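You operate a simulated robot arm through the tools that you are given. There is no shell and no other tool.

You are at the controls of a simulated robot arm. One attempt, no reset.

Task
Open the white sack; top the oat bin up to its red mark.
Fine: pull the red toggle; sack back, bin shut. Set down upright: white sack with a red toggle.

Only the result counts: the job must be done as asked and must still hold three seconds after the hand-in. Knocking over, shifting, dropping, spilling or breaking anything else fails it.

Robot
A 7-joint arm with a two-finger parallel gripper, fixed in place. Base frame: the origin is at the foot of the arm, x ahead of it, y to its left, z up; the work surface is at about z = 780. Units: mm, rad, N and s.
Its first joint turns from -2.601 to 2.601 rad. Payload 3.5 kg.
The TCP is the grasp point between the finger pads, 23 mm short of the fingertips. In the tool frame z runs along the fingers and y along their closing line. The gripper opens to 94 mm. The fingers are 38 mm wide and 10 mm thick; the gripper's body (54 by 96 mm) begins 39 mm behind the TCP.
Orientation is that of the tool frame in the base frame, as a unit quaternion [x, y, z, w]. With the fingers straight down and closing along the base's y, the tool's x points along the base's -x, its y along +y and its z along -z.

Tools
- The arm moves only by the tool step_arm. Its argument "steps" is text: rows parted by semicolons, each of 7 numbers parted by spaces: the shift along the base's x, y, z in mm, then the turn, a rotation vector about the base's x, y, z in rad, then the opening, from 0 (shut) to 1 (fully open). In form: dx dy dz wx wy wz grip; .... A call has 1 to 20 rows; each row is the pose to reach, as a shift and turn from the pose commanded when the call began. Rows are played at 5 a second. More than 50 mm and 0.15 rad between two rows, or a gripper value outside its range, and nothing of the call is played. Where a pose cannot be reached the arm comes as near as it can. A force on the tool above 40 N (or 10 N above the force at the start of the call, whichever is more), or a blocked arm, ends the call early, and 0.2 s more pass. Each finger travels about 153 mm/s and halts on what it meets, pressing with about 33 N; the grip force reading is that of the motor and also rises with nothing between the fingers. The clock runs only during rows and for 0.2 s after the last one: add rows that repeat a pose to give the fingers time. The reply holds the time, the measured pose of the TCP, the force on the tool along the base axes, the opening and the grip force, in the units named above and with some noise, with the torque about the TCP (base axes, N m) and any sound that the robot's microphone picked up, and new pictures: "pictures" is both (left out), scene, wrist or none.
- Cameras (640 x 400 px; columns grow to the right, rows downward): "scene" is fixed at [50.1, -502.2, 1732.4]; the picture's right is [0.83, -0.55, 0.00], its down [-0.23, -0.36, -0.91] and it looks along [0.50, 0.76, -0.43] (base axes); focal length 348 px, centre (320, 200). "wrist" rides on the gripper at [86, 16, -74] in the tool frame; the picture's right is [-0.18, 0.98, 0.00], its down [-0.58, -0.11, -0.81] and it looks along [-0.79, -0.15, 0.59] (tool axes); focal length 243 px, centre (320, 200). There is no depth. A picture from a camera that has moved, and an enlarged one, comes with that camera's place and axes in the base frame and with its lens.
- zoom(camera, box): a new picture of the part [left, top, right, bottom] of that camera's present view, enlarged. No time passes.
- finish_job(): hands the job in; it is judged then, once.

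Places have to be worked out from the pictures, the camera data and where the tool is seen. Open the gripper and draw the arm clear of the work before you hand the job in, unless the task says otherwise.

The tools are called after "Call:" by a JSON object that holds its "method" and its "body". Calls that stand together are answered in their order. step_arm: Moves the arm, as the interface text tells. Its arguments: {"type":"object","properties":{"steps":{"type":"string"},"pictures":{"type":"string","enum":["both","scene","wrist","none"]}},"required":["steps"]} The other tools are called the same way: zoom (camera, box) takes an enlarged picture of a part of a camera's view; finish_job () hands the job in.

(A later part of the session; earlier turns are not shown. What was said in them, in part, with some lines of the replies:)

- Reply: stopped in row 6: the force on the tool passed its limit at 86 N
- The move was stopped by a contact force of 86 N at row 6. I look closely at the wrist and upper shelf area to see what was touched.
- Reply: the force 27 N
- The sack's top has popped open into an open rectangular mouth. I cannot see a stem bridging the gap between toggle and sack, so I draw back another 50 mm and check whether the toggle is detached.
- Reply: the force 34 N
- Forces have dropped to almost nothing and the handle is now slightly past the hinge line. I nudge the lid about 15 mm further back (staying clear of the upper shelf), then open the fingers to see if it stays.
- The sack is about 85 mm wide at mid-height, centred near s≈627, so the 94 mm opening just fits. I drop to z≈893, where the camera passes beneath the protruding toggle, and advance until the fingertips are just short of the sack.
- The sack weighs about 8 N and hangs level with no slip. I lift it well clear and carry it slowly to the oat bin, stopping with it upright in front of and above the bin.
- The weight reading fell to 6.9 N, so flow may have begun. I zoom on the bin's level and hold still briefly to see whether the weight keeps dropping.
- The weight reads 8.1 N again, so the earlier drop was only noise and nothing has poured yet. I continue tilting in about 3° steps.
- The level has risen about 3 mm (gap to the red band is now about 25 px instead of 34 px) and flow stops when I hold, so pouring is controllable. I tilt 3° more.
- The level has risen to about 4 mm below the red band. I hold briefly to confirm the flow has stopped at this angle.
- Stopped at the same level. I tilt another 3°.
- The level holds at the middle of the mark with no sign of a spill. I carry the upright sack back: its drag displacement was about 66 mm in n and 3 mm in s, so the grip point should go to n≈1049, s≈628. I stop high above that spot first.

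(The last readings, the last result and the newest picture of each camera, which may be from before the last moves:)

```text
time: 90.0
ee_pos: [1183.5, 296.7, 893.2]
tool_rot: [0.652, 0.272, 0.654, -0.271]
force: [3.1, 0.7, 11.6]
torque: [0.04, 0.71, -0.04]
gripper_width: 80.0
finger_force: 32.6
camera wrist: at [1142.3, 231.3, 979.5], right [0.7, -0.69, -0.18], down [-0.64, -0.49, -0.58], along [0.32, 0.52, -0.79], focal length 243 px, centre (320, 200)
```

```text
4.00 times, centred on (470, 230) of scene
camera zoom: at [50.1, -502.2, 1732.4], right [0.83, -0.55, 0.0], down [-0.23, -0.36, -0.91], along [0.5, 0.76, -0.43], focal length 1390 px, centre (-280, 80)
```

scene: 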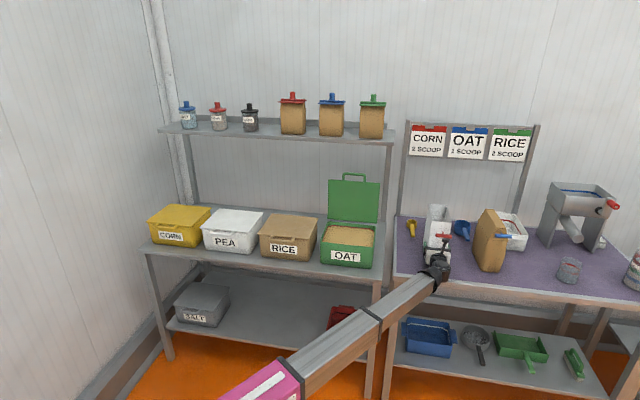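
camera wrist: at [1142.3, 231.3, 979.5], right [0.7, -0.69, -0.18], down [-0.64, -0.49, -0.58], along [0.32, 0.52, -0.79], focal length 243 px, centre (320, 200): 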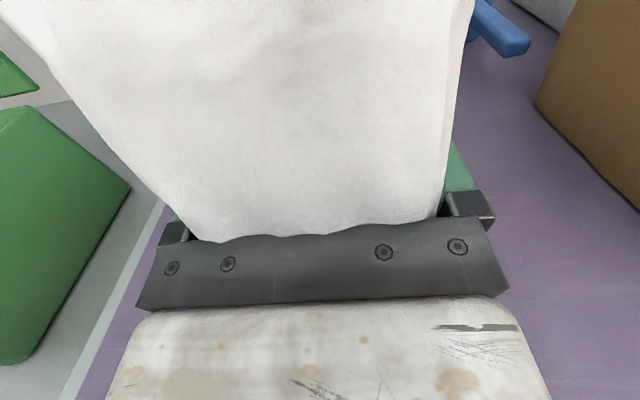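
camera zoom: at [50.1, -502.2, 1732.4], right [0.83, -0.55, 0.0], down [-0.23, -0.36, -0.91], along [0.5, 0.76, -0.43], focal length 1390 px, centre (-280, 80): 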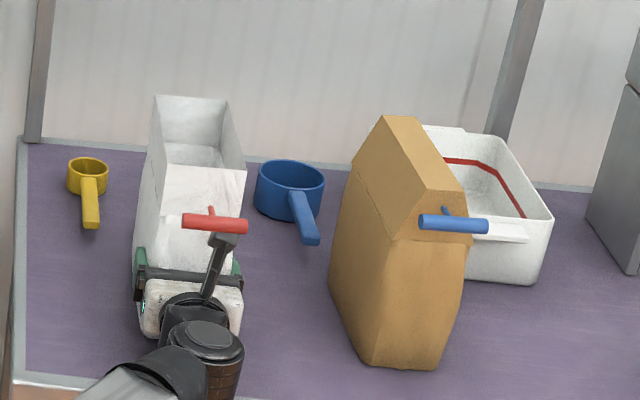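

The sack is firmly seated (about 12 N upward). I relieve half a millimetre, then open the fingers fully.

Call:
{"method": "step_arm", "body": {"steps": "0 0 0.7 0 0 0 0; 0 0 0.7 0 0 0 0.4; 0 0 0.7 0 0 0 0.7; 0 0 0.7 0 0 0 0.86; 0 0 0.7 0 0 0 0.9; 0 0 0.7 0 0 0 0.95; 0 0 0.7 0 0 0 1; 0 0 0.7 0 0 0 1; 0 0 0.7 0 0 0 1"}}

Call:
{"method": "zoom", "body": {"camera": "scene", "box": [390, 180, 550, 280]}}

Call:
{"method": "zoom", "body": {"camera": "wrist", "box": [130, 50, 530, 300]}}

```text
time: 92.0
ee_pos: [1183.9, 295.7, 892.7]
tool_rot: [0.652, 0.272, 0.654, -0.27]
force: [0.0, 0.3, -0.1]
torque: [0.0, 0.04, 0.02]
gripper_width: 93.8
finger_force: 0.1
camera wrist: at [1142.0, 231.5, 979.3], right [0.7, -0.69, -0.18], down [-0.64, -0.5, -0.58], along [0.31, 0.52, -0.79], focal length 243 px, centre (320, 200)
```

scene: 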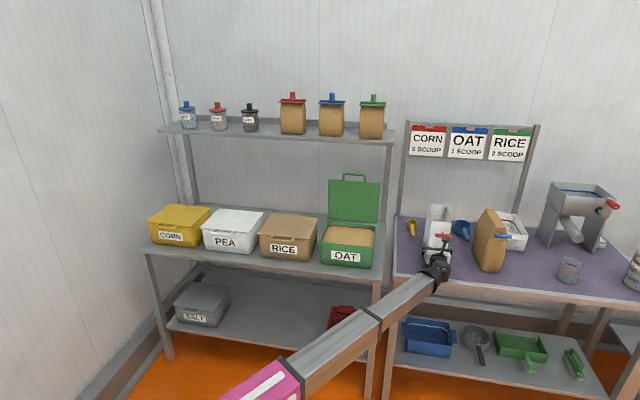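
wrist: 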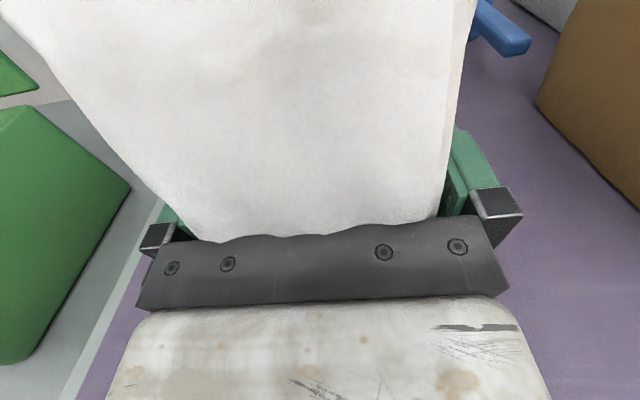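

```text
4.00 times, centred on (470, 230) of scene
camera zoom: at [50.1, -502.2, 1732.4], right [0.83, -0.55, 0.0], down [-0.23, -0.36, -0.91], along [0.5, 0.76, -0.43], focal length 1390 px, centre (-280, 80)
```

zoom: 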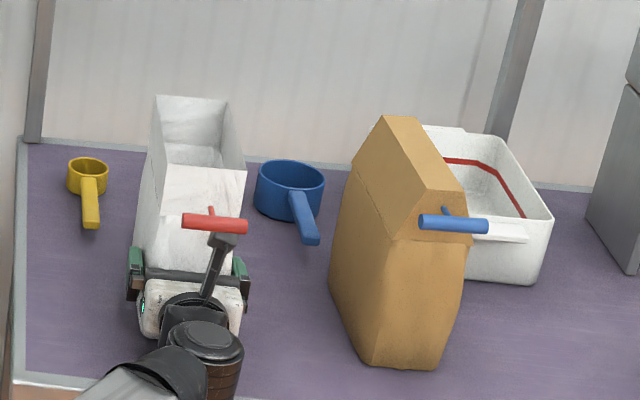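

```text
1.60 times, centred on (330, 175) of wrist
camera zoom: at [1142.0, 231.5, 979.3], right [0.7, -0.69, -0.18], down [-0.64, -0.5, -0.58], along [0.31, 0.52, -0.79], focal length 388 px, centre (304, 240)
```

zoom: 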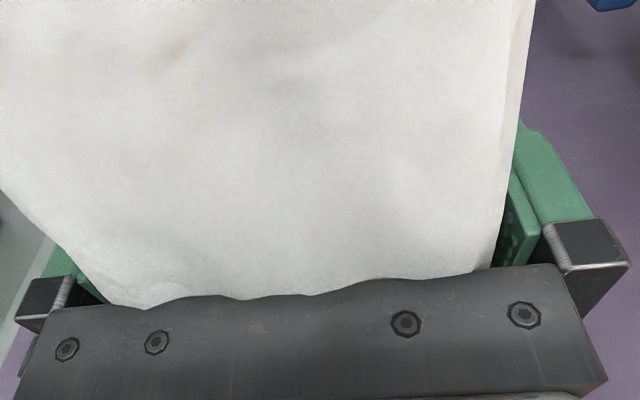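

The sack stands freely. I withdraw straight back along the bench normal, slowly at first, watching the sack.

Call:
{"method": "step_arm", "body": {"steps": "-5 -5 0 0 0 0 1; -10 -10 0 0 0 0 1; -16 -16 0 0 0 0 1; -24 -24 0 0 0 0 1; -34 -34 0 0 0 0 1; -46 -46 0 0 0 0 1; -60 -60 0 0 0 0 1; -78 -78 0 0 0 0 1; -98 -98 0 0 0 0 1; -120 -120 0 0 0 0 1; -145 -145 0 0 0 0 1; -170 -170 0 0 0 0 1; -195 -195 0 0 0 0 1; -195 -195 0 0 0 0 1"}}

Call:
{"method": "zoom", "body": {"camera": "scene", "box": [390, 180, 550, 280]}}

Call:
{"method": "zoom", "body": {"camera": "wrist", "box": [180, 0, 480, 180]}}

```text
time: 95.0
ee_pos: [988.5, 101.9, 892.4]
tool_rot: [0.652, 0.273, 0.654, -0.271]
force: [0.5, -0.6, 0.1]
torque: [-0.03, 0.02, 0.02]
gripper_width: 94.1
finger_force: 0.1
camera wrist: at [946.9, 36.6, 979.8], right [0.7, -0.69, -0.18], down [-0.64, -0.5, -0.58], along [0.31, 0.52, -0.79], focal length 243 px, centre (320, 200)
```

scene: 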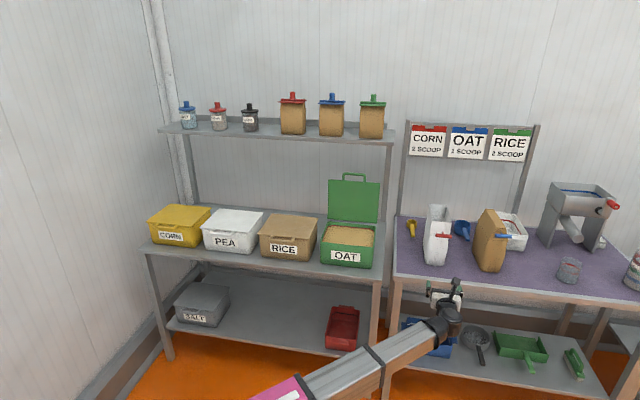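
wrist: 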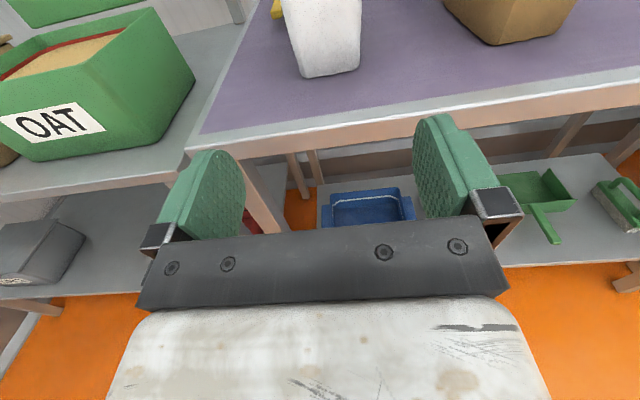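

```text
4.00 times, centred on (470, 230) of scene
camera zoom: at [50.1, -502.2, 1732.4], right [0.83, -0.55, 0.0], down [-0.23, -0.36, -0.91], along [0.5, 0.76, -0.43], focal length 1390 px, centre (-280, 80)
```

zoom: 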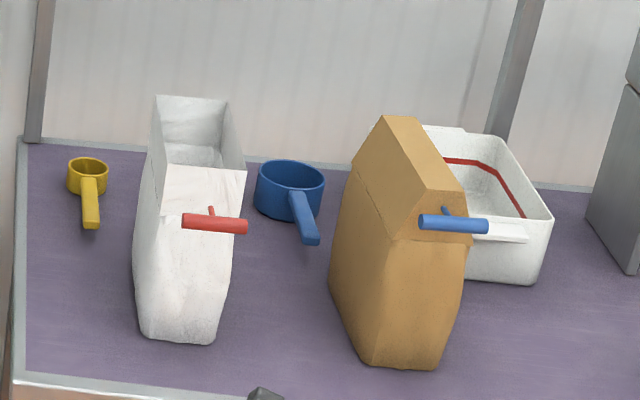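

```text
2.13 times, centred on (330, 90) of wrist
camera zoom: at [946.9, 36.6, 979.8], right [0.7, -0.69, -0.18], down [-0.64, -0.5, -0.58], along [0.31, 0.52, -0.79], focal length 518 px, centre (299, 435)
```

zoom: 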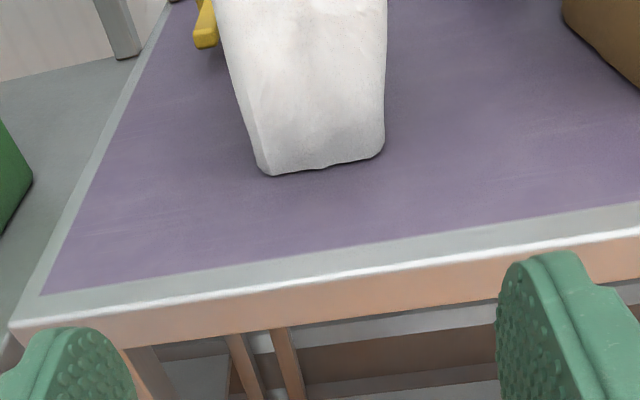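

The sack's base corners are at the same pixels as at the start ((143,336) and (213,343)), so it is back in place and upright. Next I close the bin: first I undo the roll while rising and moving back left.

Call:
{"method": "step_arm", "body": {"steps": "-8 6 16 -0.0855 -0.0855 0 0.9; -20 14 32 -0.171 -0.171 0 0.8; -32 22 48 -0.2565 -0.2565 0 0.7; -44 31 64 -0.342 -0.342 0 0.6; -56 39 80 -0.4275 -0.4275 0 0.6; -68 47 96 -0.513 -0.513 0 0.6; -80 56 112 -0.5985 -0.5985 0 0.6; -92 64 128 -0.684 -0.684 0 0.6; -104 73 144 -0.7695 -0.7695 0 0.6; -116 81 160 -0.855 -0.855 0 0.6; -128 90 176 -0.9405 -0.9405 0 0.6; -138 97 192 -1.026 -1.026 0 0.6; -147 103 208 -1.111 -1.111 0 0.6; -147 103 208 -1.111 -1.111 0 0.6"}}

```text
time: 98.0
ee_pos: [842.2, 205.2, 1101.0]
tool_rot: [0.268, 0.655, 0.652, 0.271]
force: [0.0, 0.5, 0.1]
torque: [0.01, -0.01, 0.01]
gripper_width: 56.2
finger_force: 0.0
camera wrist: at [727.8, 213.2, 1116.4], right [0.13, -0.12, 0.98], down [-0.16, -0.98, -0.1], along [0.98, -0.14, -0.15], focal length 243 px, centre (320, 200)
```

scene: 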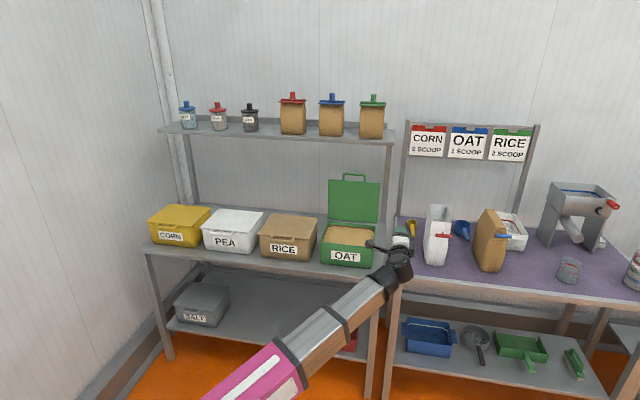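
wrist: 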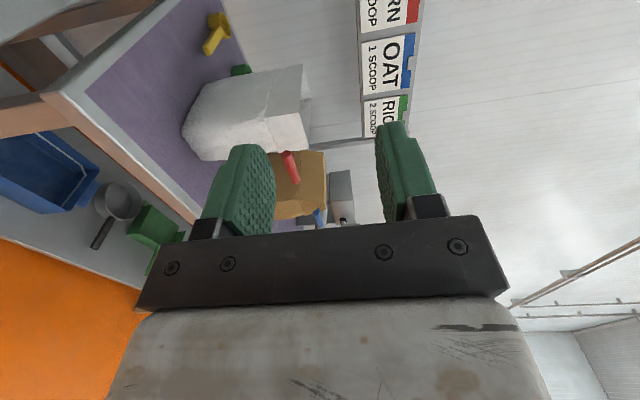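

Good. Now I pitch the tool back to pointing down while moving to the clear point in front of the bin, retracing the earlier path.

Call:
{"method": "step_arm", "body": {"steps": "-1 22 10 -0.0835 0.0835 0 0.6; -2 44 20 -0.167 0.167 0 0.6; -3 66 30 -0.2505 0.2505 0 0.6; -4 88 40 -0.334 0.334 0 0.6; -5 110 48 -0.4175 0.4175 0 0.6; -6 132 54 -0.501 0.501 0 0.6; -7 154 60 -0.5845 0.5845 0 0.6; -8 176 65 -0.668 0.668 0 0.6; -9 198 70 -0.7515 0.7515 0 0.6; -11 220 75 -0.835 0.835 0 0.6; -12 242 80 -0.9185 0.9185 0 0.6; -13 262 83 -1.002 1.002 0 0.6; -14.6 280 85 -1.086 1.086 0 0.6; -14.6 280 85 -1.086 1.086 0 0.6"}}

Call:
{"method": "zoom", "body": {"camera": "scene", "box": [300, 160, 400, 280]}}

```text
time: 101.0
ee_pos: [828.4, 485.6, 1185.3]
tool_rot: [0.381, 0.924, 0.014, 0.006]
force: [0.2, -0.4, 0.1]
torque: [0.01, -0.02, 0.01]
gripper_width: 56.6
finger_force: 0.0
camera wrist: at [775.1, 554.7, 1260.1], right [0.82, 0.57, 0.03], down [0.32, -0.51, 0.8], along [0.47, -0.65, -0.6], focal length 243 px, centre (320, 200)
```

scene: 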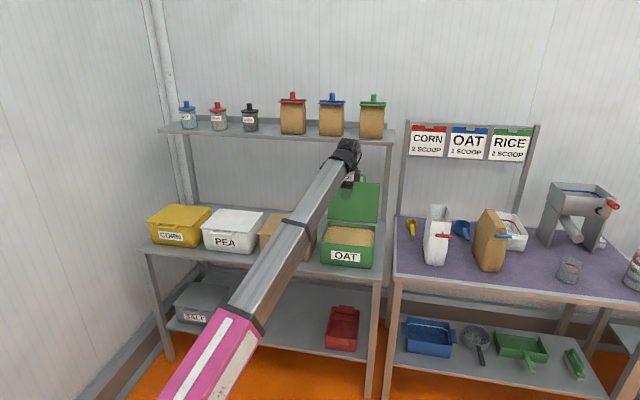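
wrist: 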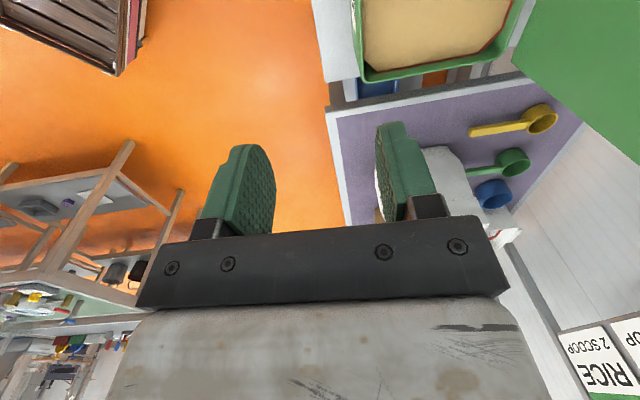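

```text
3.33 times, centred on (350, 220) of scene
camera zoom: at [50.1, -502.2, 1732.4], right [0.83, -0.55, 0.0], down [-0.23, -0.36, -0.91], along [0.5, 0.76, -0.43], focal length 1158 px, centre (220, 133)
```

zoom: 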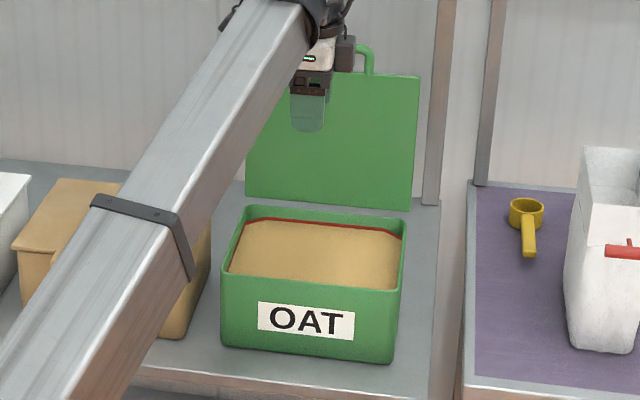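

The lid is exactly where I left it. I take one more close look at the fill level from here before closing.

Call:
{"method": "zoom", "body": {"camera": "scene", "box": [320, 218, 384, 258]}}

Call:
{"method": "zoom", "body": {"camera": "wrist", "box": [340, 0, 560, 120]}}

```text
10.00 times, centred on (352, 238) of scene
camera zoom: at [50.1, -502.2, 1732.4], right [0.83, -0.55, 0.0], down [-0.23, -0.36, -0.91], along [0.5, 0.76, -0.43], focal length 3475 px, centre (0, -180)
```

zoom: 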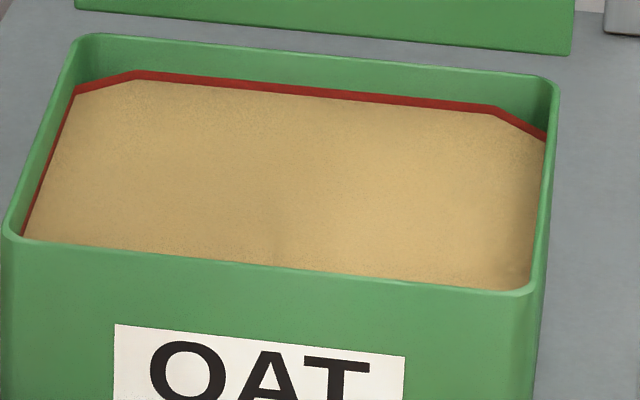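

```text
2.91 times, centred on (450, 60) of wrist
camera zoom: at [775.1, 554.7, 1260.1], right [0.82, 0.57, 0.03], down [0.32, -0.51, 0.8], along [0.47, -0.65, -0.6], focal length 706 px, centre (-58, 607)
```

zoom: 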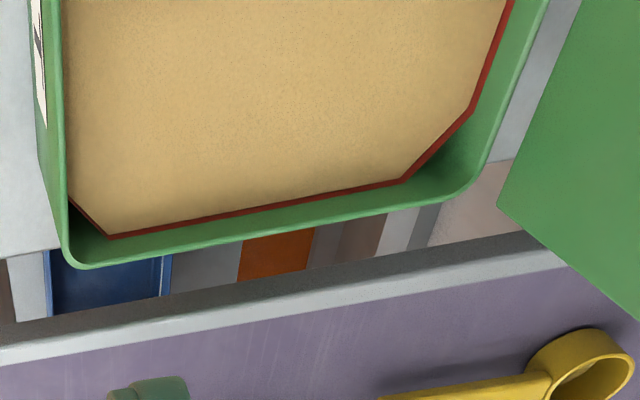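

The level stands at about the middle of the red band all round. I retrace the path to just above the upright lid handle.

Call:
{"method": "step_arm", "body": {"steps": "5 5 8 0 0 0 0.6; 25 25 14 0 0 0 0.6; 55 55 14 0 0 0 0.6; 85 85 14 0 0 0 0.6; 115 115 14 0 0 0 0.6; 140 140 14 0 0 0 0.6; 163 163 12 0 0 0 0.6; 183.2 183.9 10.5 0 0 0 0.6; 194 193 8 0 0 0 0.6; 194 193 8 0 0 0 0.6; 194 193 8 0 0 0 0.6"}}

Call:
{"method": "zoom", "body": {"camera": "scene", "box": [300, 130, 400, 230]}}

Call:
{"method": "zoom", "body": {"camera": "wrist", "box": [180, 60, 480, 250]}}

```text
time: 103.5
ee_pos: [1020.7, 678.1, 1192.4]
tool_rot: [0.38, 0.925, 0.015, 0.006]
force: [0.8, -0.1, 1.1]
torque: [-0.02, 0.03, 0.01]
gripper_width: 56.6
finger_force: 0.1
camera wrist: at [968.8, 747.1, 1267.4], right [0.82, 0.57, 0.03], down [0.32, -0.51, 0.8], along [0.47, -0.65, -0.6], focal length 243 px, centre (320, 200)
```

scene: 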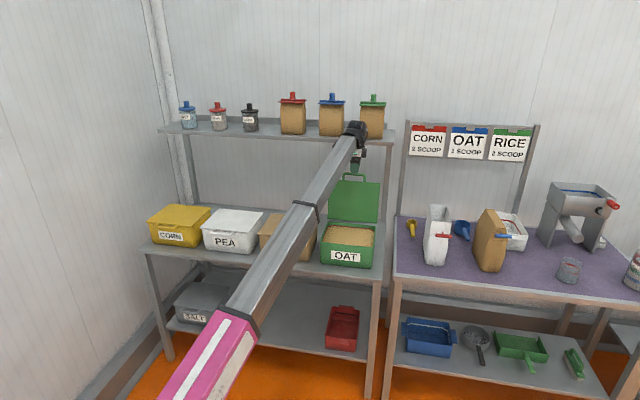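
wrist: 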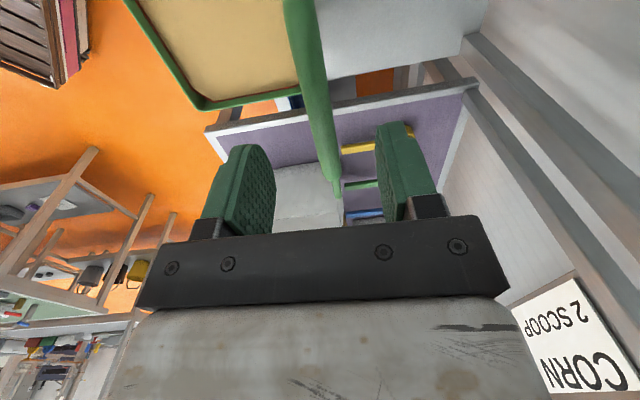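

```text
4.00 times, centred on (350, 180) of scene
camera zoom: at [50.1, -502.2, 1732.4], right [0.83, -0.55, 0.0], down [-0.23, -0.36, -0.91], along [0.5, 0.76, -0.43], focal length 1390 px, centre (200, 280)
```

zoom: 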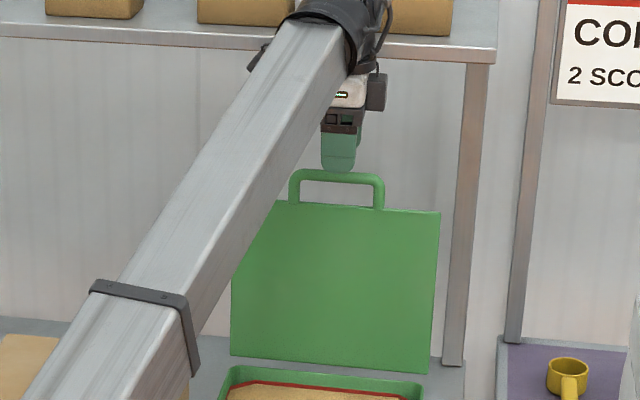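

```text
2.11 times, centred on (330, 155) of wrist
camera zoom: at [968.8, 747.1, 1267.4], right [0.82, 0.57, 0.03], down [0.32, -0.51, 0.8], along [0.47, -0.65, -0.6], focal length 511 px, centre (299, 295)
```

zoom: 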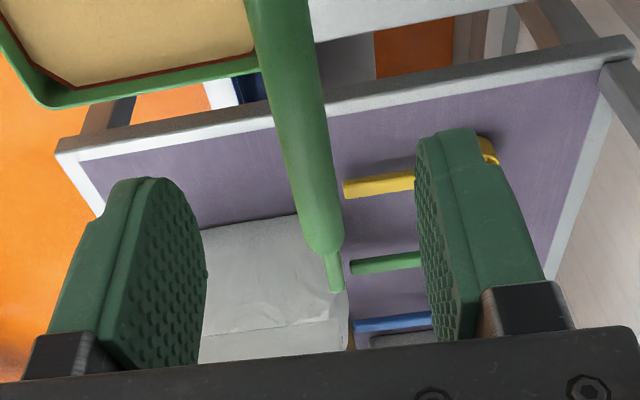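

The bar is centred between the fingers, below them. I lower onto it and close.

Call:
{"method": "step_arm", "body": {"steps": "0 0 -10 0 0 0 0.6; 0 0 -20 0 0 0 0.6; 0 0 -30 0 0 0 0.6; 0 0 -40 0 0 0 0.6; 0.5 0.5 -46.5 0 0 0 0.6; 0.5 0.5 -46.5 0 0 0 0.4; 0.5 0.5 -46.5 0 0 0 0.2; 0.5 0.5 -46.5 0 0 0 0.1; 0.5 0.5 -46.5 0 0 0 0; 0.5 0.5 -46.5 0 0 0 0; 0.5 0.5 -46.5 0 0 0 0"}}

Call:
{"method": "zoom", "body": {"camera": "scene", "box": [300, 130, 400, 230]}}

```text
time: 105.8
ee_pos: [1022.0, 677.6, 1145.2]
tool_rot: [0.381, 0.924, 0.016, 0.007]
force: [0.3, 0.4, -1.5]
torque: [0.01, 0.06, -0.76]
gripper_width: 13.2
finger_force: 44.7
camera wrist: at [969.8, 747.2, 1221.3], right [0.82, 0.57, 0.03], down [0.32, -0.51, 0.8], along [0.47, -0.65, -0.6], focal length 243 px, centre (320, 200)
```

scene: 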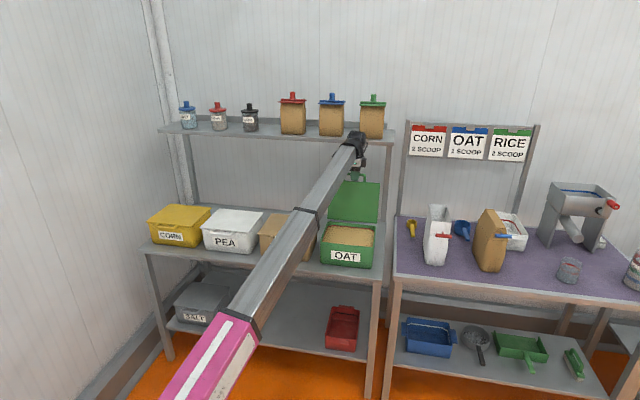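
wrist: 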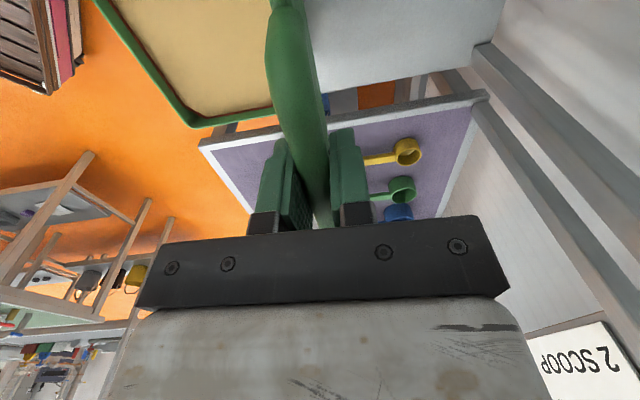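

```text
4.00 times, centred on (350, 180) of scene
camera zoom: at [50.1, -502.2, 1732.4], right [0.83, -0.55, 0.0], down [-0.23, -0.36, -0.91], along [0.5, 0.76, -0.43], focal length 1390 px, centre (200, 280)
```

zoom: 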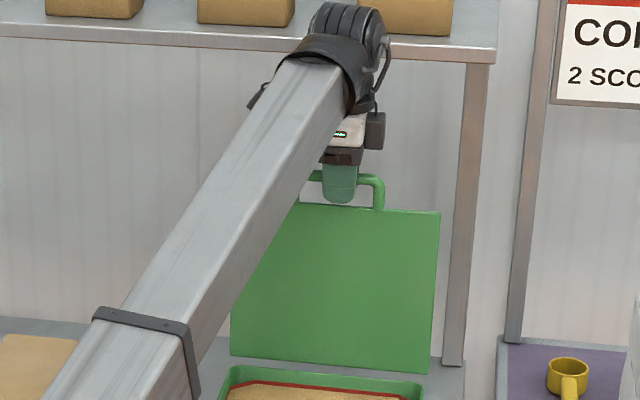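

The handle is gripped. Fitting a circle to the opening path puts the hinge near n≈1183, z≈910. I bring the lid down along that arc in reverse, first to about 0.95 rad.

Call:
{"method": "step_arm", "body": {"steps": "-8.3 -8.3 0.5 0.0328 -0.0328 0 0; -16.7 -16.7 0.7 0.0656 -0.0656 0 0; -25 -25 0.1 0.0984 -0.0984 0 0; -33.4 -33.4 -1 0.1312 -0.1312 0 0; -41.6 -41.6 -2.8 0.164 -0.164 0 0; -49.8 -49.8 -5.1 0.1969 -0.1969 0 0; -57.9 -57.9 -8 0.2297 -0.2297 0 0; -65.9 -65.9 -11.4 0.2625 -0.2625 0 0; -73.7 -73.7 -15.5 0.2953 -0.2953 0 0; -81.4 -81.4 -20 0.3281 -0.3281 0 0; -88.9 -88.9 -25.2 0.3609 -0.3609 0 0; -96.2 -96.2 -30.7 0.3937 -0.3937 0 0; -103.3 -103.3 -36.9 0.4265 -0.4265 0 0; -110.3 -110.3 -43.5 0.4593 -0.4593 0 0; -110.3 -110.3 -43.5 0.4593 -0.4593 0 0"}}

Call:
{"method": "zoom", "body": {"camera": "scene", "box": [300, 170, 400, 280]}}

```text
time: 109.0
ee_pos: [912.2, 568.8, 1102.2]
tool_rot: [0.358, 0.872, 0.309, 0.129]
force: [20.9, 4.9, -26.0]
torque: [0.21, 0.22, -0.61]
gripper_width: 13.8
finger_force: 45.0
camera wrist: at [826.6, 604.1, 1170.3], right [0.67, 0.41, 0.62], down [-0.01, -0.83, 0.56], along [0.74, -0.38, -0.55], focal length 243 px, centre (320, 200)
```

scene: 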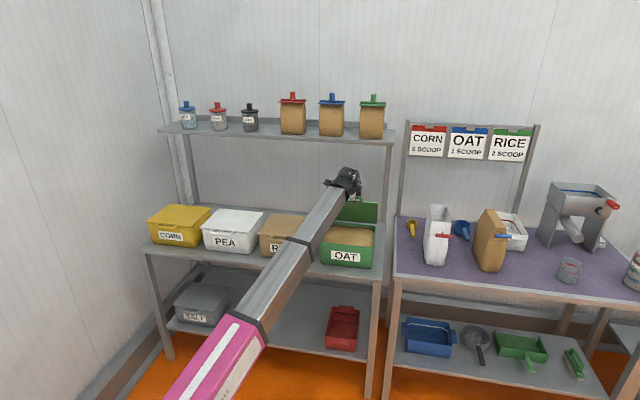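
wrist: 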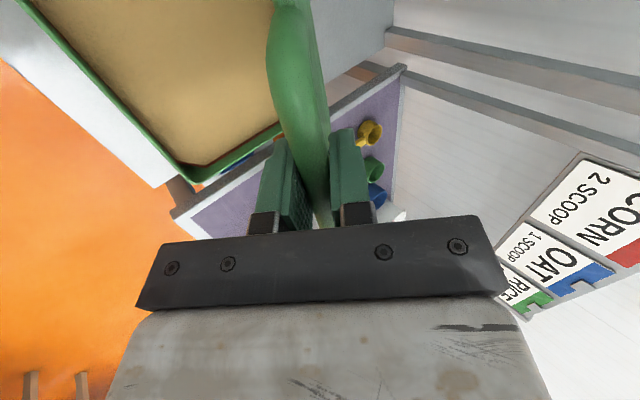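

```text
3.64 times, centred on (350, 225) of scene
camera zoom: at [50.1, -502.2, 1732.4], right [0.83, -0.55, 0.0], down [-0.23, -0.36, -0.91], along [0.5, 0.76, -0.43], focal length 1264 px, centre (211, 109)
```

zoom: 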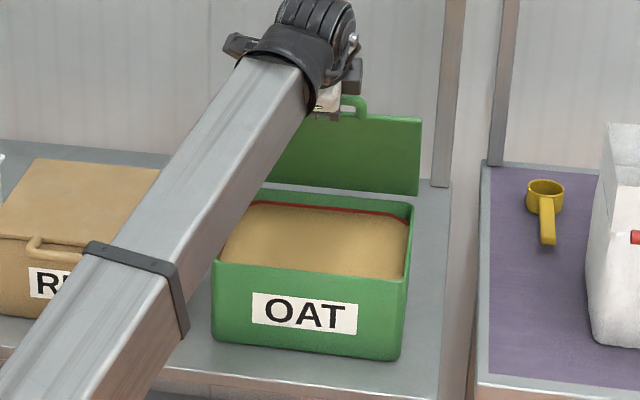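

The lid is following but there's about 30 N of inward pull, so my arc is slightly too wide. I trim it 1.5 mm inward and continue down to about 0.65 rad.

Call:
{"method": "step_arm", "body": {"steps": "0.9 0.3 -1.2 0 0 0 0; -5.6 -6.3 -8.3 0.0328 -0.0328 0 0; -12 -12.7 -15.8 0.0656 -0.0656 0 0; -18 -18.7 -24 0.0984 -0.0984 0 0; -23.9 -24.6 -32.2 0.1312 -0.1312 0 0; -29.4 -30.1 -41.1 0.164 -0.164 0 0; -34.6 -35.3 -50.1 0.1969 -0.1969 0 0; -34.6 -35.3 -50.1 0.1969 -0.1969 0 0"}}

Call:
{"method": "zoom", "body": {"camera": "scene", "box": [300, 170, 400, 280]}}

```text
time: 110.8
ee_pos: [876.8, 531.4, 1053.6]
tool_rot: [0.337, 0.82, 0.427, 0.177]
force: [-7.1, -5.6, 6.5]
torque: [0.62, 0.65, 0.11]
gripper_width: 13.5
finger_force: 45.1
camera wrist: at [778.3, 555.9, 1109.7], right [0.53, 0.27, 0.81], down [-0.1, -0.92, 0.37], along [0.85, -0.28, -0.46], focal length 243 px, centre (320, 200)
```

scene: 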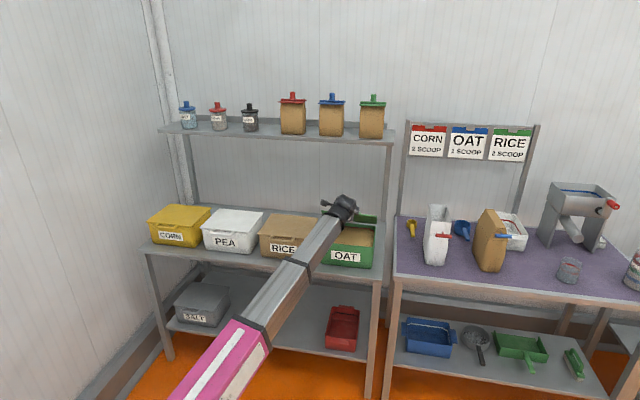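
wrist: 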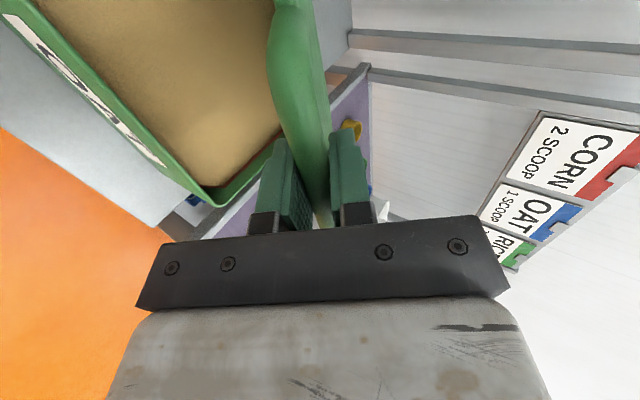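

```text
3.64 times, centred on (350, 225) of scene
camera zoom: at [50.1, -502.2, 1732.4], right [0.83, -0.55, 0.0], down [-0.23, -0.36, -0.91], along [0.5, 0.76, -0.43], focal length 1264 px, centre (211, 109)
```

zoom: 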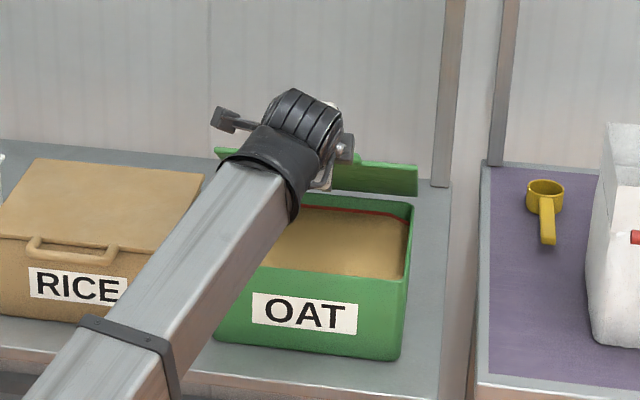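

Forces are low now (about 11 N). I continue down to about 0.15 rad, then check before the final closing.

Call:
{"method": "step_arm", "body": {"steps": "-5 -5 -9.3 0.0328 -0.0328 0 0; -9.7 -9.7 -19.1 0.0656 -0.0656 0 0; -13.8 -13.8 -29.3 0.0984 -0.0984 0 0; -17.7 -17.7 -39.7 0.1312 -0.1312 0 0; -21.1 -21.1 -50.5 0.164 -0.164 0 0; -24.1 -24.1 -61.4 0.1969 -0.1969 0 0; -26.7 -26.7 -72.5 0.2297 -0.2297 0 0; -29.1 -29.1 -83.8 0.2625 -0.2625 0 0; -30.8 -30.8 -95.3 0.2953 -0.2953 0 0; -32.3 -32.3 -106.9 0.3281 -0.3281 0 0; -32.3 -32.3 -106.9 0.3281 -0.3281 0 0"}}

Call:
{"method": "zoom", "body": {"camera": "scene", "box": [300, 195, 400, 295]}}

```text
time: 113.2
ee_pos: [842.6, 499.2, 946.8]
tool_rot: [0.288, 0.699, 0.605, 0.252]
force: [-16.7, -30.3, 5.0]
torque: [0.36, 0.42, -0.06]
gripper_width: 13.4
finger_force: 44.7
camera wrist: at [731.3, 508.9, 973.2], right [0.23, -0.03, 0.97], down [-0.16, -0.99, 0.01], along [0.96, -0.16, -0.23], focal length 243 px, centre (320, 200)
```

scene: 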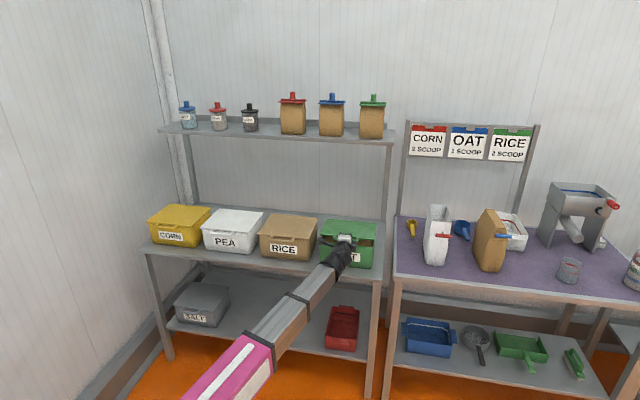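
wrist: 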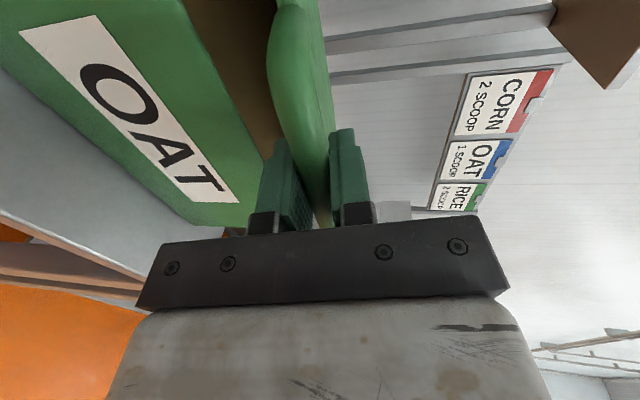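

```text
4.00 times, centred on (350, 245) of scene
camera zoom: at [50.1, -502.2, 1732.4], right [0.83, -0.55, 0.0], down [-0.23, -0.36, -0.91], along [0.5, 0.76, -0.43], focal length 1390 px, centre (200, 20)
```

zoom: 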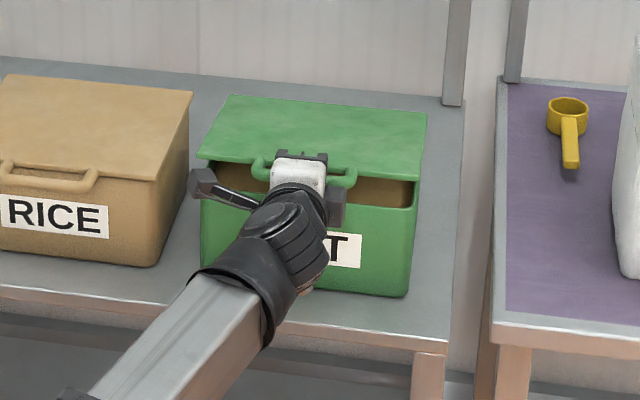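

The pull is toward me again (33 N), so I ease outward 1.7 mm and bring the lid almost shut, about 7 mm short.

Call:
{"method": "step_arm", "body": {"steps": "-0.9 -1.6 0 0 0 0 0; -1.5 -2.2 -5.5 0.016 -0.016 0 0; -1.9 -2.6 -11.3 0.032 -0.032 0 0; -2.3 -3 -17.2 0.049 -0.049 0 0; -2.5 -3.2 -23.1 0.065 -0.065 0 0; -2.6 -3.3 -27.8 0.078 -0.078 0 0; -2.6 -3.3 -27.8 0.078 -0.078 0 0"}}

Call:
{"method": "zoom", "body": {"camera": "scene", "box": [300, 195, 400, 295]}}

```text
time: 114.8
ee_pos: [841.7, 496.8, 918.8]
tool_rot: [0.273, 0.665, 0.642, 0.267]
force: [-8.6, -14.0, 0.0]
torque: [0.47, 0.44, 0.52]
gripper_width: 13.2
finger_force: 44.9
camera wrist: at [727.5, 505.0, 937.4], right [0.15, -0.1, 0.98], down [-0.16, -0.98, -0.08], along [0.98, -0.14, -0.17], focal length 243 px, centre (320, 200)
```

scene: 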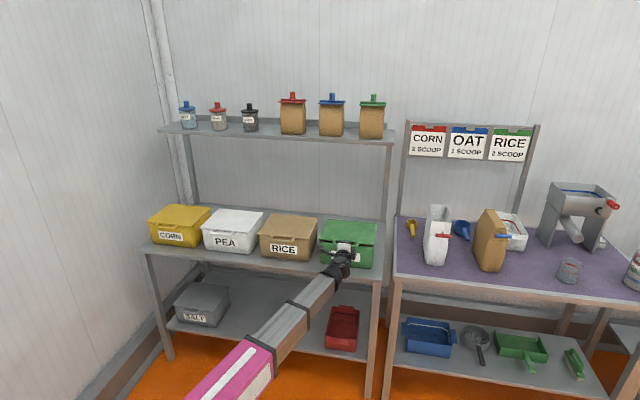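
wrist: 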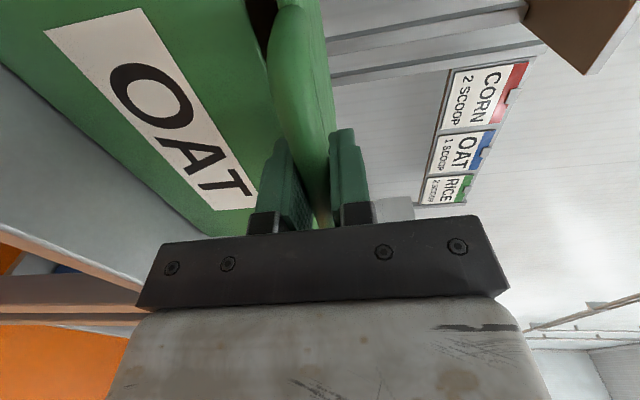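

```text
4.00 times, centred on (350, 245) of scene
camera zoom: at [50.1, -502.2, 1732.4], right [0.83, -0.55, 0.0], down [-0.23, -0.36, -0.91], along [0.5, 0.76, -0.43], focal length 1390 px, centre (200, 20)
```

zoom: 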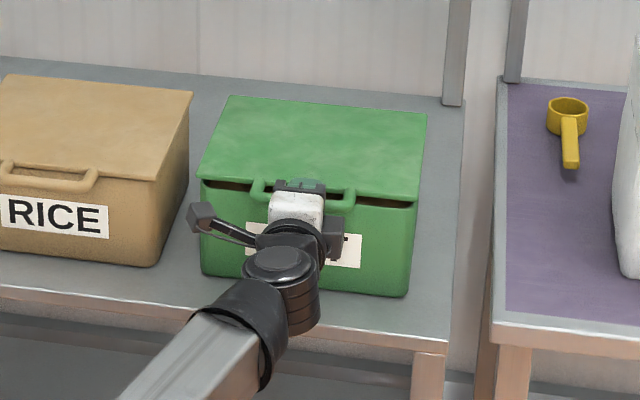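

About a 10 mm gap remains. I lower the last bit in small steps until the lid seats.

Call:
{"method": "step_arm", "body": {"steps": "-0.5 -0.7 -2.5 0.006 -0.006 0 0; -0.6 -0.8 -5 0.012 -0.012 0 0; -0.6 -0.8 -7.5 0.018 -0.018 0 0; -0.6 -0.8 -9.5 0.024 -0.024 0 0; -0.6 -0.8 -9.5 0.024 -0.024 0 0"}}

Call:
{"method": "zoom", "body": {"camera": "scene", "box": [300, 195, 400, 295]}}

```text
time: 116.0
ee_pos: [840.5, 497.2, 909.1]
tool_rot: [0.269, 0.654, 0.653, 0.272]
force: [-7.6, 2.2, -0.6]
torque: [0.42, 0.55, -0.75]
gripper_width: 13.8
finger_force: 45.2
camera wrist: at [726.8, 504.3, 925.1], right [0.13, -0.13, 0.98], down [-0.16, -0.98, -0.11], along [0.98, -0.14, -0.15], focal length 243 px, centre (320, 200)
```

scene: 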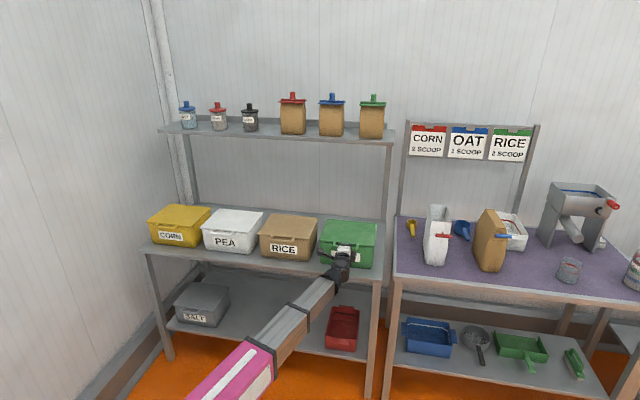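
wrist: 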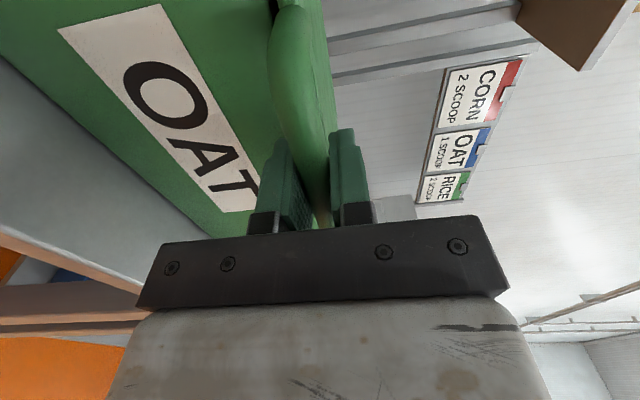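

```text
4.00 times, centred on (350, 245) of scene
camera zoom: at [50.1, -502.2, 1732.4], right [0.83, -0.55, 0.0], down [-0.23, -0.36, -0.91], along [0.5, 0.76, -0.43], focal length 1390 px, centre (200, 20)
```

zoom: 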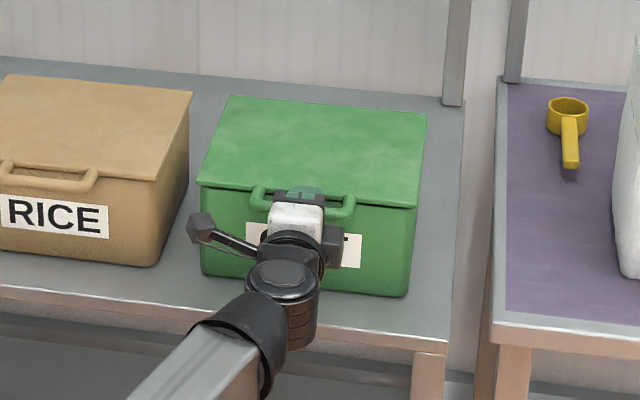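

Visually shut, but the force shows it isn't seated yet. I press down a couple more millimetres until I feel it stop.

Call:
{"method": "step_arm", "body": {"steps": "0 0 -0.8 0 0 0 0; 0 0 -1.6 0 0 0 0; 0 0 -2.2 0 0 0 0; 0 0 -2.2 0 0 0 0", "pictures": "none"}}

Call:
{"method": "zoom", "body": {"camera": "wrist", "box": [100, 0, 420, 240]}}

```text
time: 117.0
ee_pos: [841.9, 496.2, 908.6]
tool_rot: [0.268, 0.654, 0.653, 0.271]
force: [-5.2, 15.0, -0.7]
torque: [0.48, 0.41, 0.05]
gripper_width: 13.4
finger_force: 44.7
```

```text
1.67 times, centred on (260, 120) of wrist
camera zoom: at [726.8, 504.0, 923.1], right [0.13, -0.13, 0.98], down [-0.16, -0.98, -0.11], along [0.98, -0.14, -0.15], focal length 404 px, centre (420, 333)
```

zoom: 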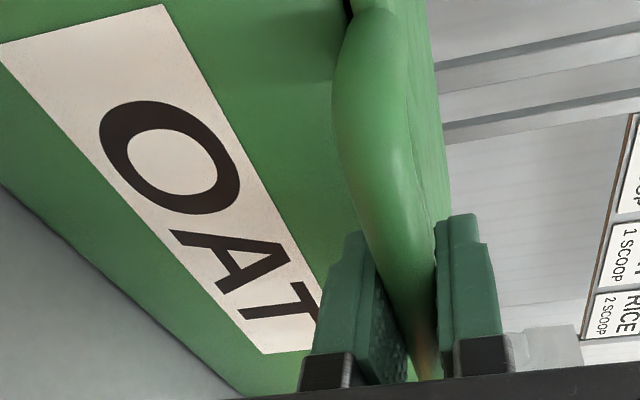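

Nearly identical to the original closed view. I relieve the small sideways strain and press another 1.5 mm to check seating.

Call:
{"method": "step_arm", "body": {"steps": "-0.5 0.5 -0.7 0 0 0 0; -0.5 0.5 -1.5 0 0 0 0; -0.5 0.5 -1.5 0 0 0 0; -0.5 0.5 -1.5 0 0 0 0", "pictures": "none"}}

Call:
{"method": "step_arm", "body": {"steps": "0 0 0 0 0 0 0; 0 0 0 0 0 0 0", "pictures": "none"}}

```text
time: 118.0
ee_pos: [841.1, 496.6, 906.7]
tool_rot: [0.27, 0.654, 0.653, 0.271]
force: [11.1, 17.1, 15.9]
torque: [0.36, 0.41, 0.71]
gripper_width: 13.4
finger_force: 45.3
```

```text
time: 118.7
ee_pos: [841.5, 496.3, 906.2]
tool_rot: [0.27, 0.654, 0.652, 0.272]
force: [16.6, 19.5, 21.0]
torque: [0.34, 0.46, 0.04]
gripper_width: 13.7
finger_force: 44.8
```

The lid is seated (about 20 N upward resistance). I relax that strain slightly, open the fingers, and back straight out.

Call:
{"method": "step_arm", "body": {"steps": "0.7 0.7 0.8 0 0 0 0; 0.7 0.7 0.8 0 0 0 0.2; 0.7 0.7 0.8 0 0 0 0.4; 0.7 0.7 0.8 0 0 0 0.6; 0.7 0.7 0.8 0 0 0 0.75; 0.7 0.7 0.8 0 0 0 0.75; -5 -5 0.8 0 0 0 0.75; -12 -12 0.8 0 0 0 0.75; -22 -22 0.8 0 0 0 0.75; -35 -35 0.8 0 0 0 0.75; -50 -50 1 0 0 0 0.75; -70 -70 5 0 0 0 0.75; -95 -95 15 0 0 0 0.75; -120 -120 30 0 0 0 0.75; -120 -120 30 0 0 0 0.75"}}

Call:
{"method": "zoom", "body": {"camera": "scene", "box": [300, 205, 400, 275]}}

Call:
{"method": "zoom", "body": {"camera": "wrist", "box": [100, 0, 420, 200]}}

```text
time: 121.8
ee_pos: [720.6, 375.3, 936.7]
tool_rot: [0.269, 0.655, 0.652, 0.271]
force: [0.2, -0.9, -0.2]
torque: [0.0, 0.01, -0.01]
gripper_width: 70.4
finger_force: 0.0
camera wrist: at [606.0, 383.5, 952.5], right [0.13, -0.13, 0.98], down [-0.16, -0.98, -0.11], along [0.98, -0.14, -0.15], focal length 243 px, centre (320, 200)
```

scene: 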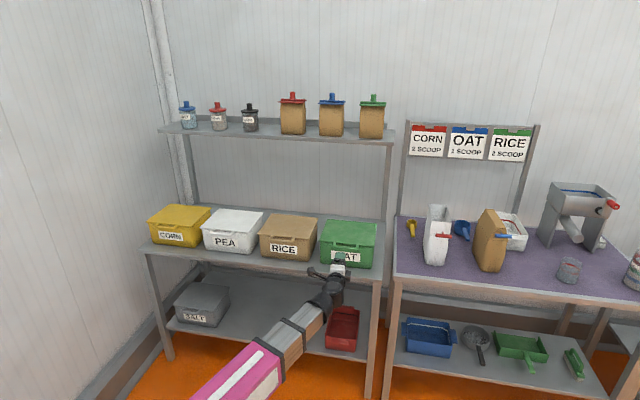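
wrist: 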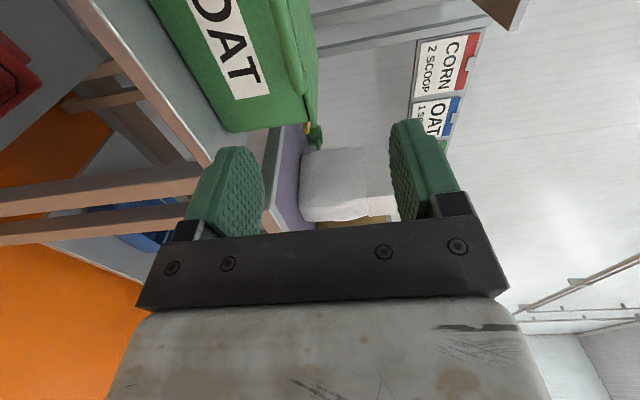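

```text
5.71 times, centred on (350, 240) of scene
camera zoom: at [50.1, -502.2, 1732.4], right [0.83, -0.55, 0.0], down [-0.23, -0.36, -0.91], along [0.5, 0.76, -0.43], focal length 1986 px, centre (149, -29)
```

zoom: 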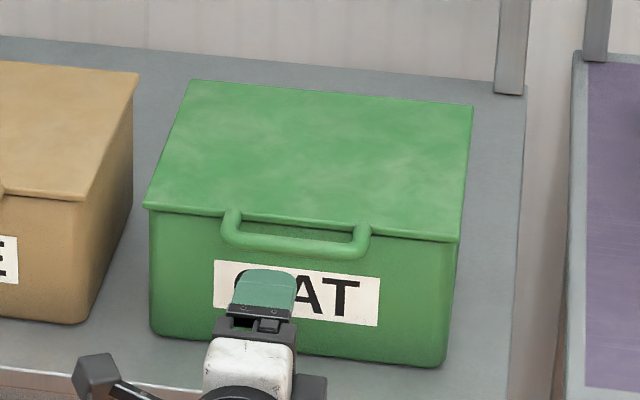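

```text
2.00 times, centred on (260, 100) of wrist
camera zoom: at [606.0, 383.5, 952.5], right [0.13, -0.13, 0.98], down [-0.16, -0.98, -0.11], along [0.98, -0.14, -0.15], focal length 485 px, centre (440, 400)
```

zoom: 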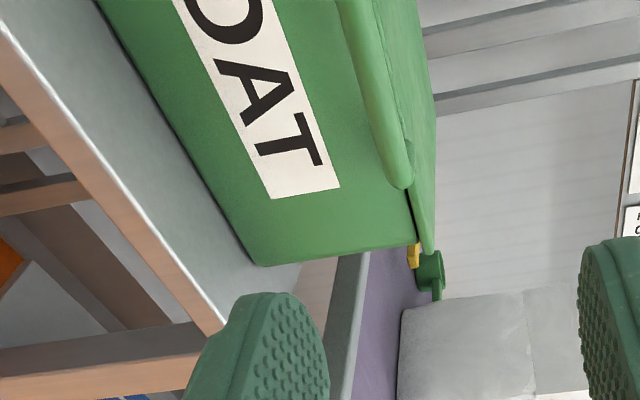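

The bin is shut and its outline matches the starting picture pixel for pixel. I draw the arm further back and up, clear of everything, and do a last check of the whole scene.

Call:
{"method": "step_arm", "body": {"steps": "-15 -15 20 0 0 0 0.9; -35 -30 45 0 0 0 1; -55 -45 70 0 0 0 1; -75 -60 95 0 0 0 1; -95 -70 120 0 0 0 1; -110 -75 145 0 0 0 1; -120 -80 165 0 0 0 1; -120 -80 165 0 0 0 1"}}

Call:
{"method": "zoom", "body": {"camera": "scene", "box": [390, 180, 550, 280]}}

Call:
{"method": "zoom", "body": {"camera": "scene", "box": [140, 190, 400, 352]}}

Call:
{"method": "zoom", "body": {"camera": "scene", "box": [160, 80, 400, 160]}}

Call:
{"method": "zoom", "body": {"camera": "scene", "box": [500, 160, 640, 290]}}

```text
time: 123.7
ee_pos: [600.5, 295.6, 1100.9]
tool_rot: [0.27, 0.655, 0.652, 0.271]
force: [-0.1, 0.5, 0.3]
torque: [-0.03, -0.03, 0.0]
gripper_width: 94.0
finger_force: 0.0
camera wrist: at [486.0, 303.3, 1116.6], right [0.13, -0.13, 0.98], down [-0.16, -0.98, -0.11], along [0.98, -0.14, -0.15], focal length 243 px, centre (320, 200)
```

scene: 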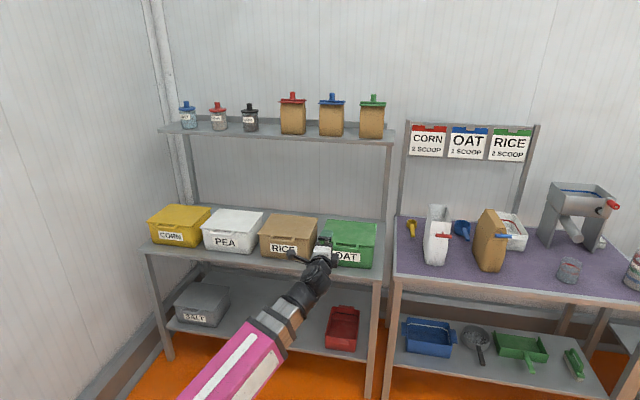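
wrist: 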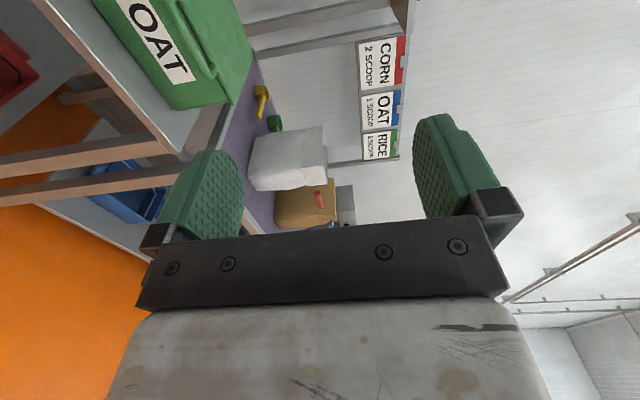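

```text
4.00 times, centred on (470, 230) of scene
camera zoom: at [50.1, -502.2, 1732.4], right [0.83, -0.55, 0.0], down [-0.23, -0.36, -0.91], along [0.5, 0.76, -0.43], focal length 1390 px, centre (-280, 80)
```

zoom: 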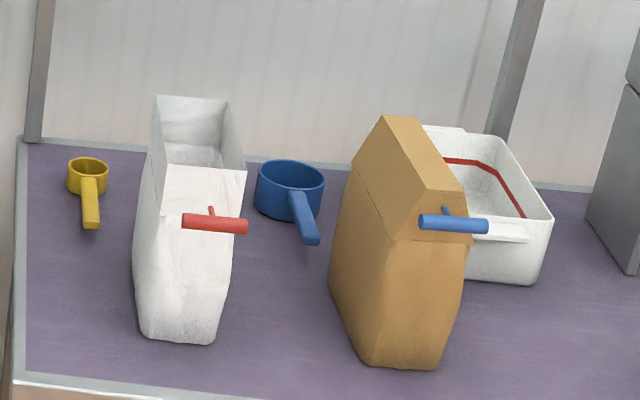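

```text
2.46 times, centred on (270, 271) of scene
camera zoom: at [50.1, -502.2, 1732.4], right [0.83, -0.55, 0.0], down [-0.23, -0.36, -0.91], along [0.5, 0.76, -0.43], focal length 855 px, centre (443, 25)
```

zoom: 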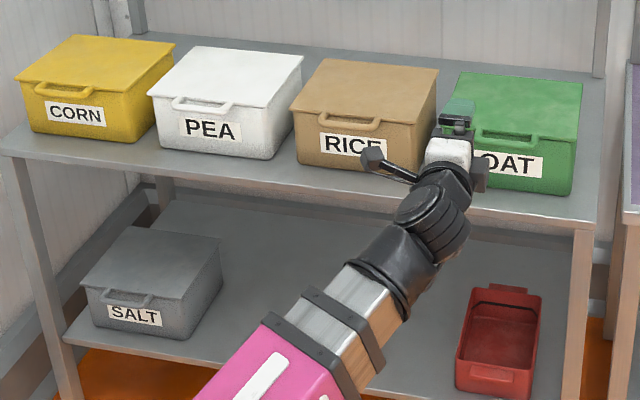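

```text
2.67 times, centred on (280, 120) of scene
camera zoom: at [50.1, -502.2, 1732.4], right [0.83, -0.55, 0.0], down [-0.23, -0.36, -0.91], along [0.5, 0.76, -0.43], focal length 927 px, centre (427, 413)
```

zoom: 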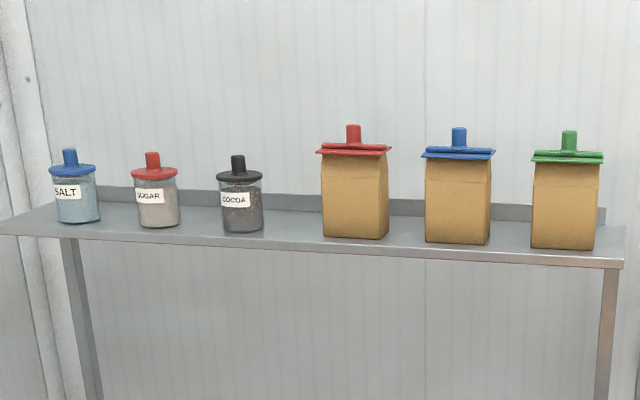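

```text
3.08 times, centred on (570, 225) of scene
camera zoom: at [50.1, -502.2, 1732.4], right [0.83, -0.55, 0.0], down [-0.23, -0.36, -0.91], along [0.5, 0.76, -0.43], focal length 1069 px, centre (-449, 123)
```

zoom: 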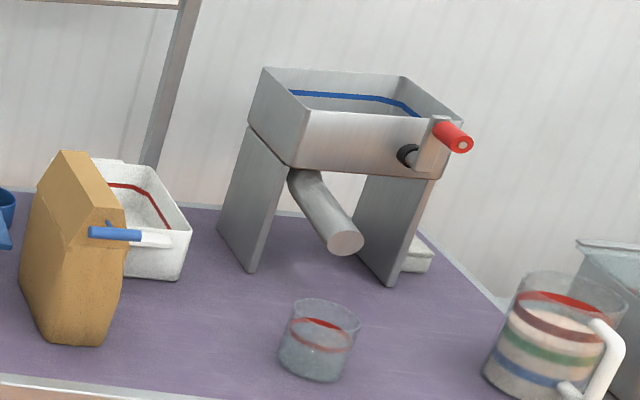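

Everything checks out in the final pictures:
- **Sack:** it is open, upright and back on its spot.
- **Oat bin:** it is filled to the middle of the red mark and shut.
- **Surroundings:** nothing else has moved, and no spill shows.
- **Arm:** the gripper is open and the arm is clear of the work.

I hand the job in.

Call:
{"method": "finish_job", "body": {}}

```text
The job is handed in.
```

I opened the white sack by pulling its red toggle and topped the oat bin up to about the middle of its red mark. I then shut the bin. I handed the job in, but no verdict has come back yet.

- **Sack:** it is standing upright on its original spot; its base corners line up with the starting picture to within a pixel. It slid about 65 mm while I pulled the toggle, so I carried it back after pouring. The toggle is still on the sack but sticks out further than it did at the start.
- **Oat bin:** I stopped pouring with the oats about 1 mm above the middle of the red band, judged from the camera. The lid is closed, and the bin has not moved.
- **Surroundings:** I saw no spilled oats and nothing else out of place in the final pictures.
- **Early contact:** at the start the arm stopped on an 86 N force. The readings pointed to the wrist camera touching the arm's own forearm, and nothing on the benches or shelf looked disturbed.
- **Arm:** it is drawn back with the gripper open.
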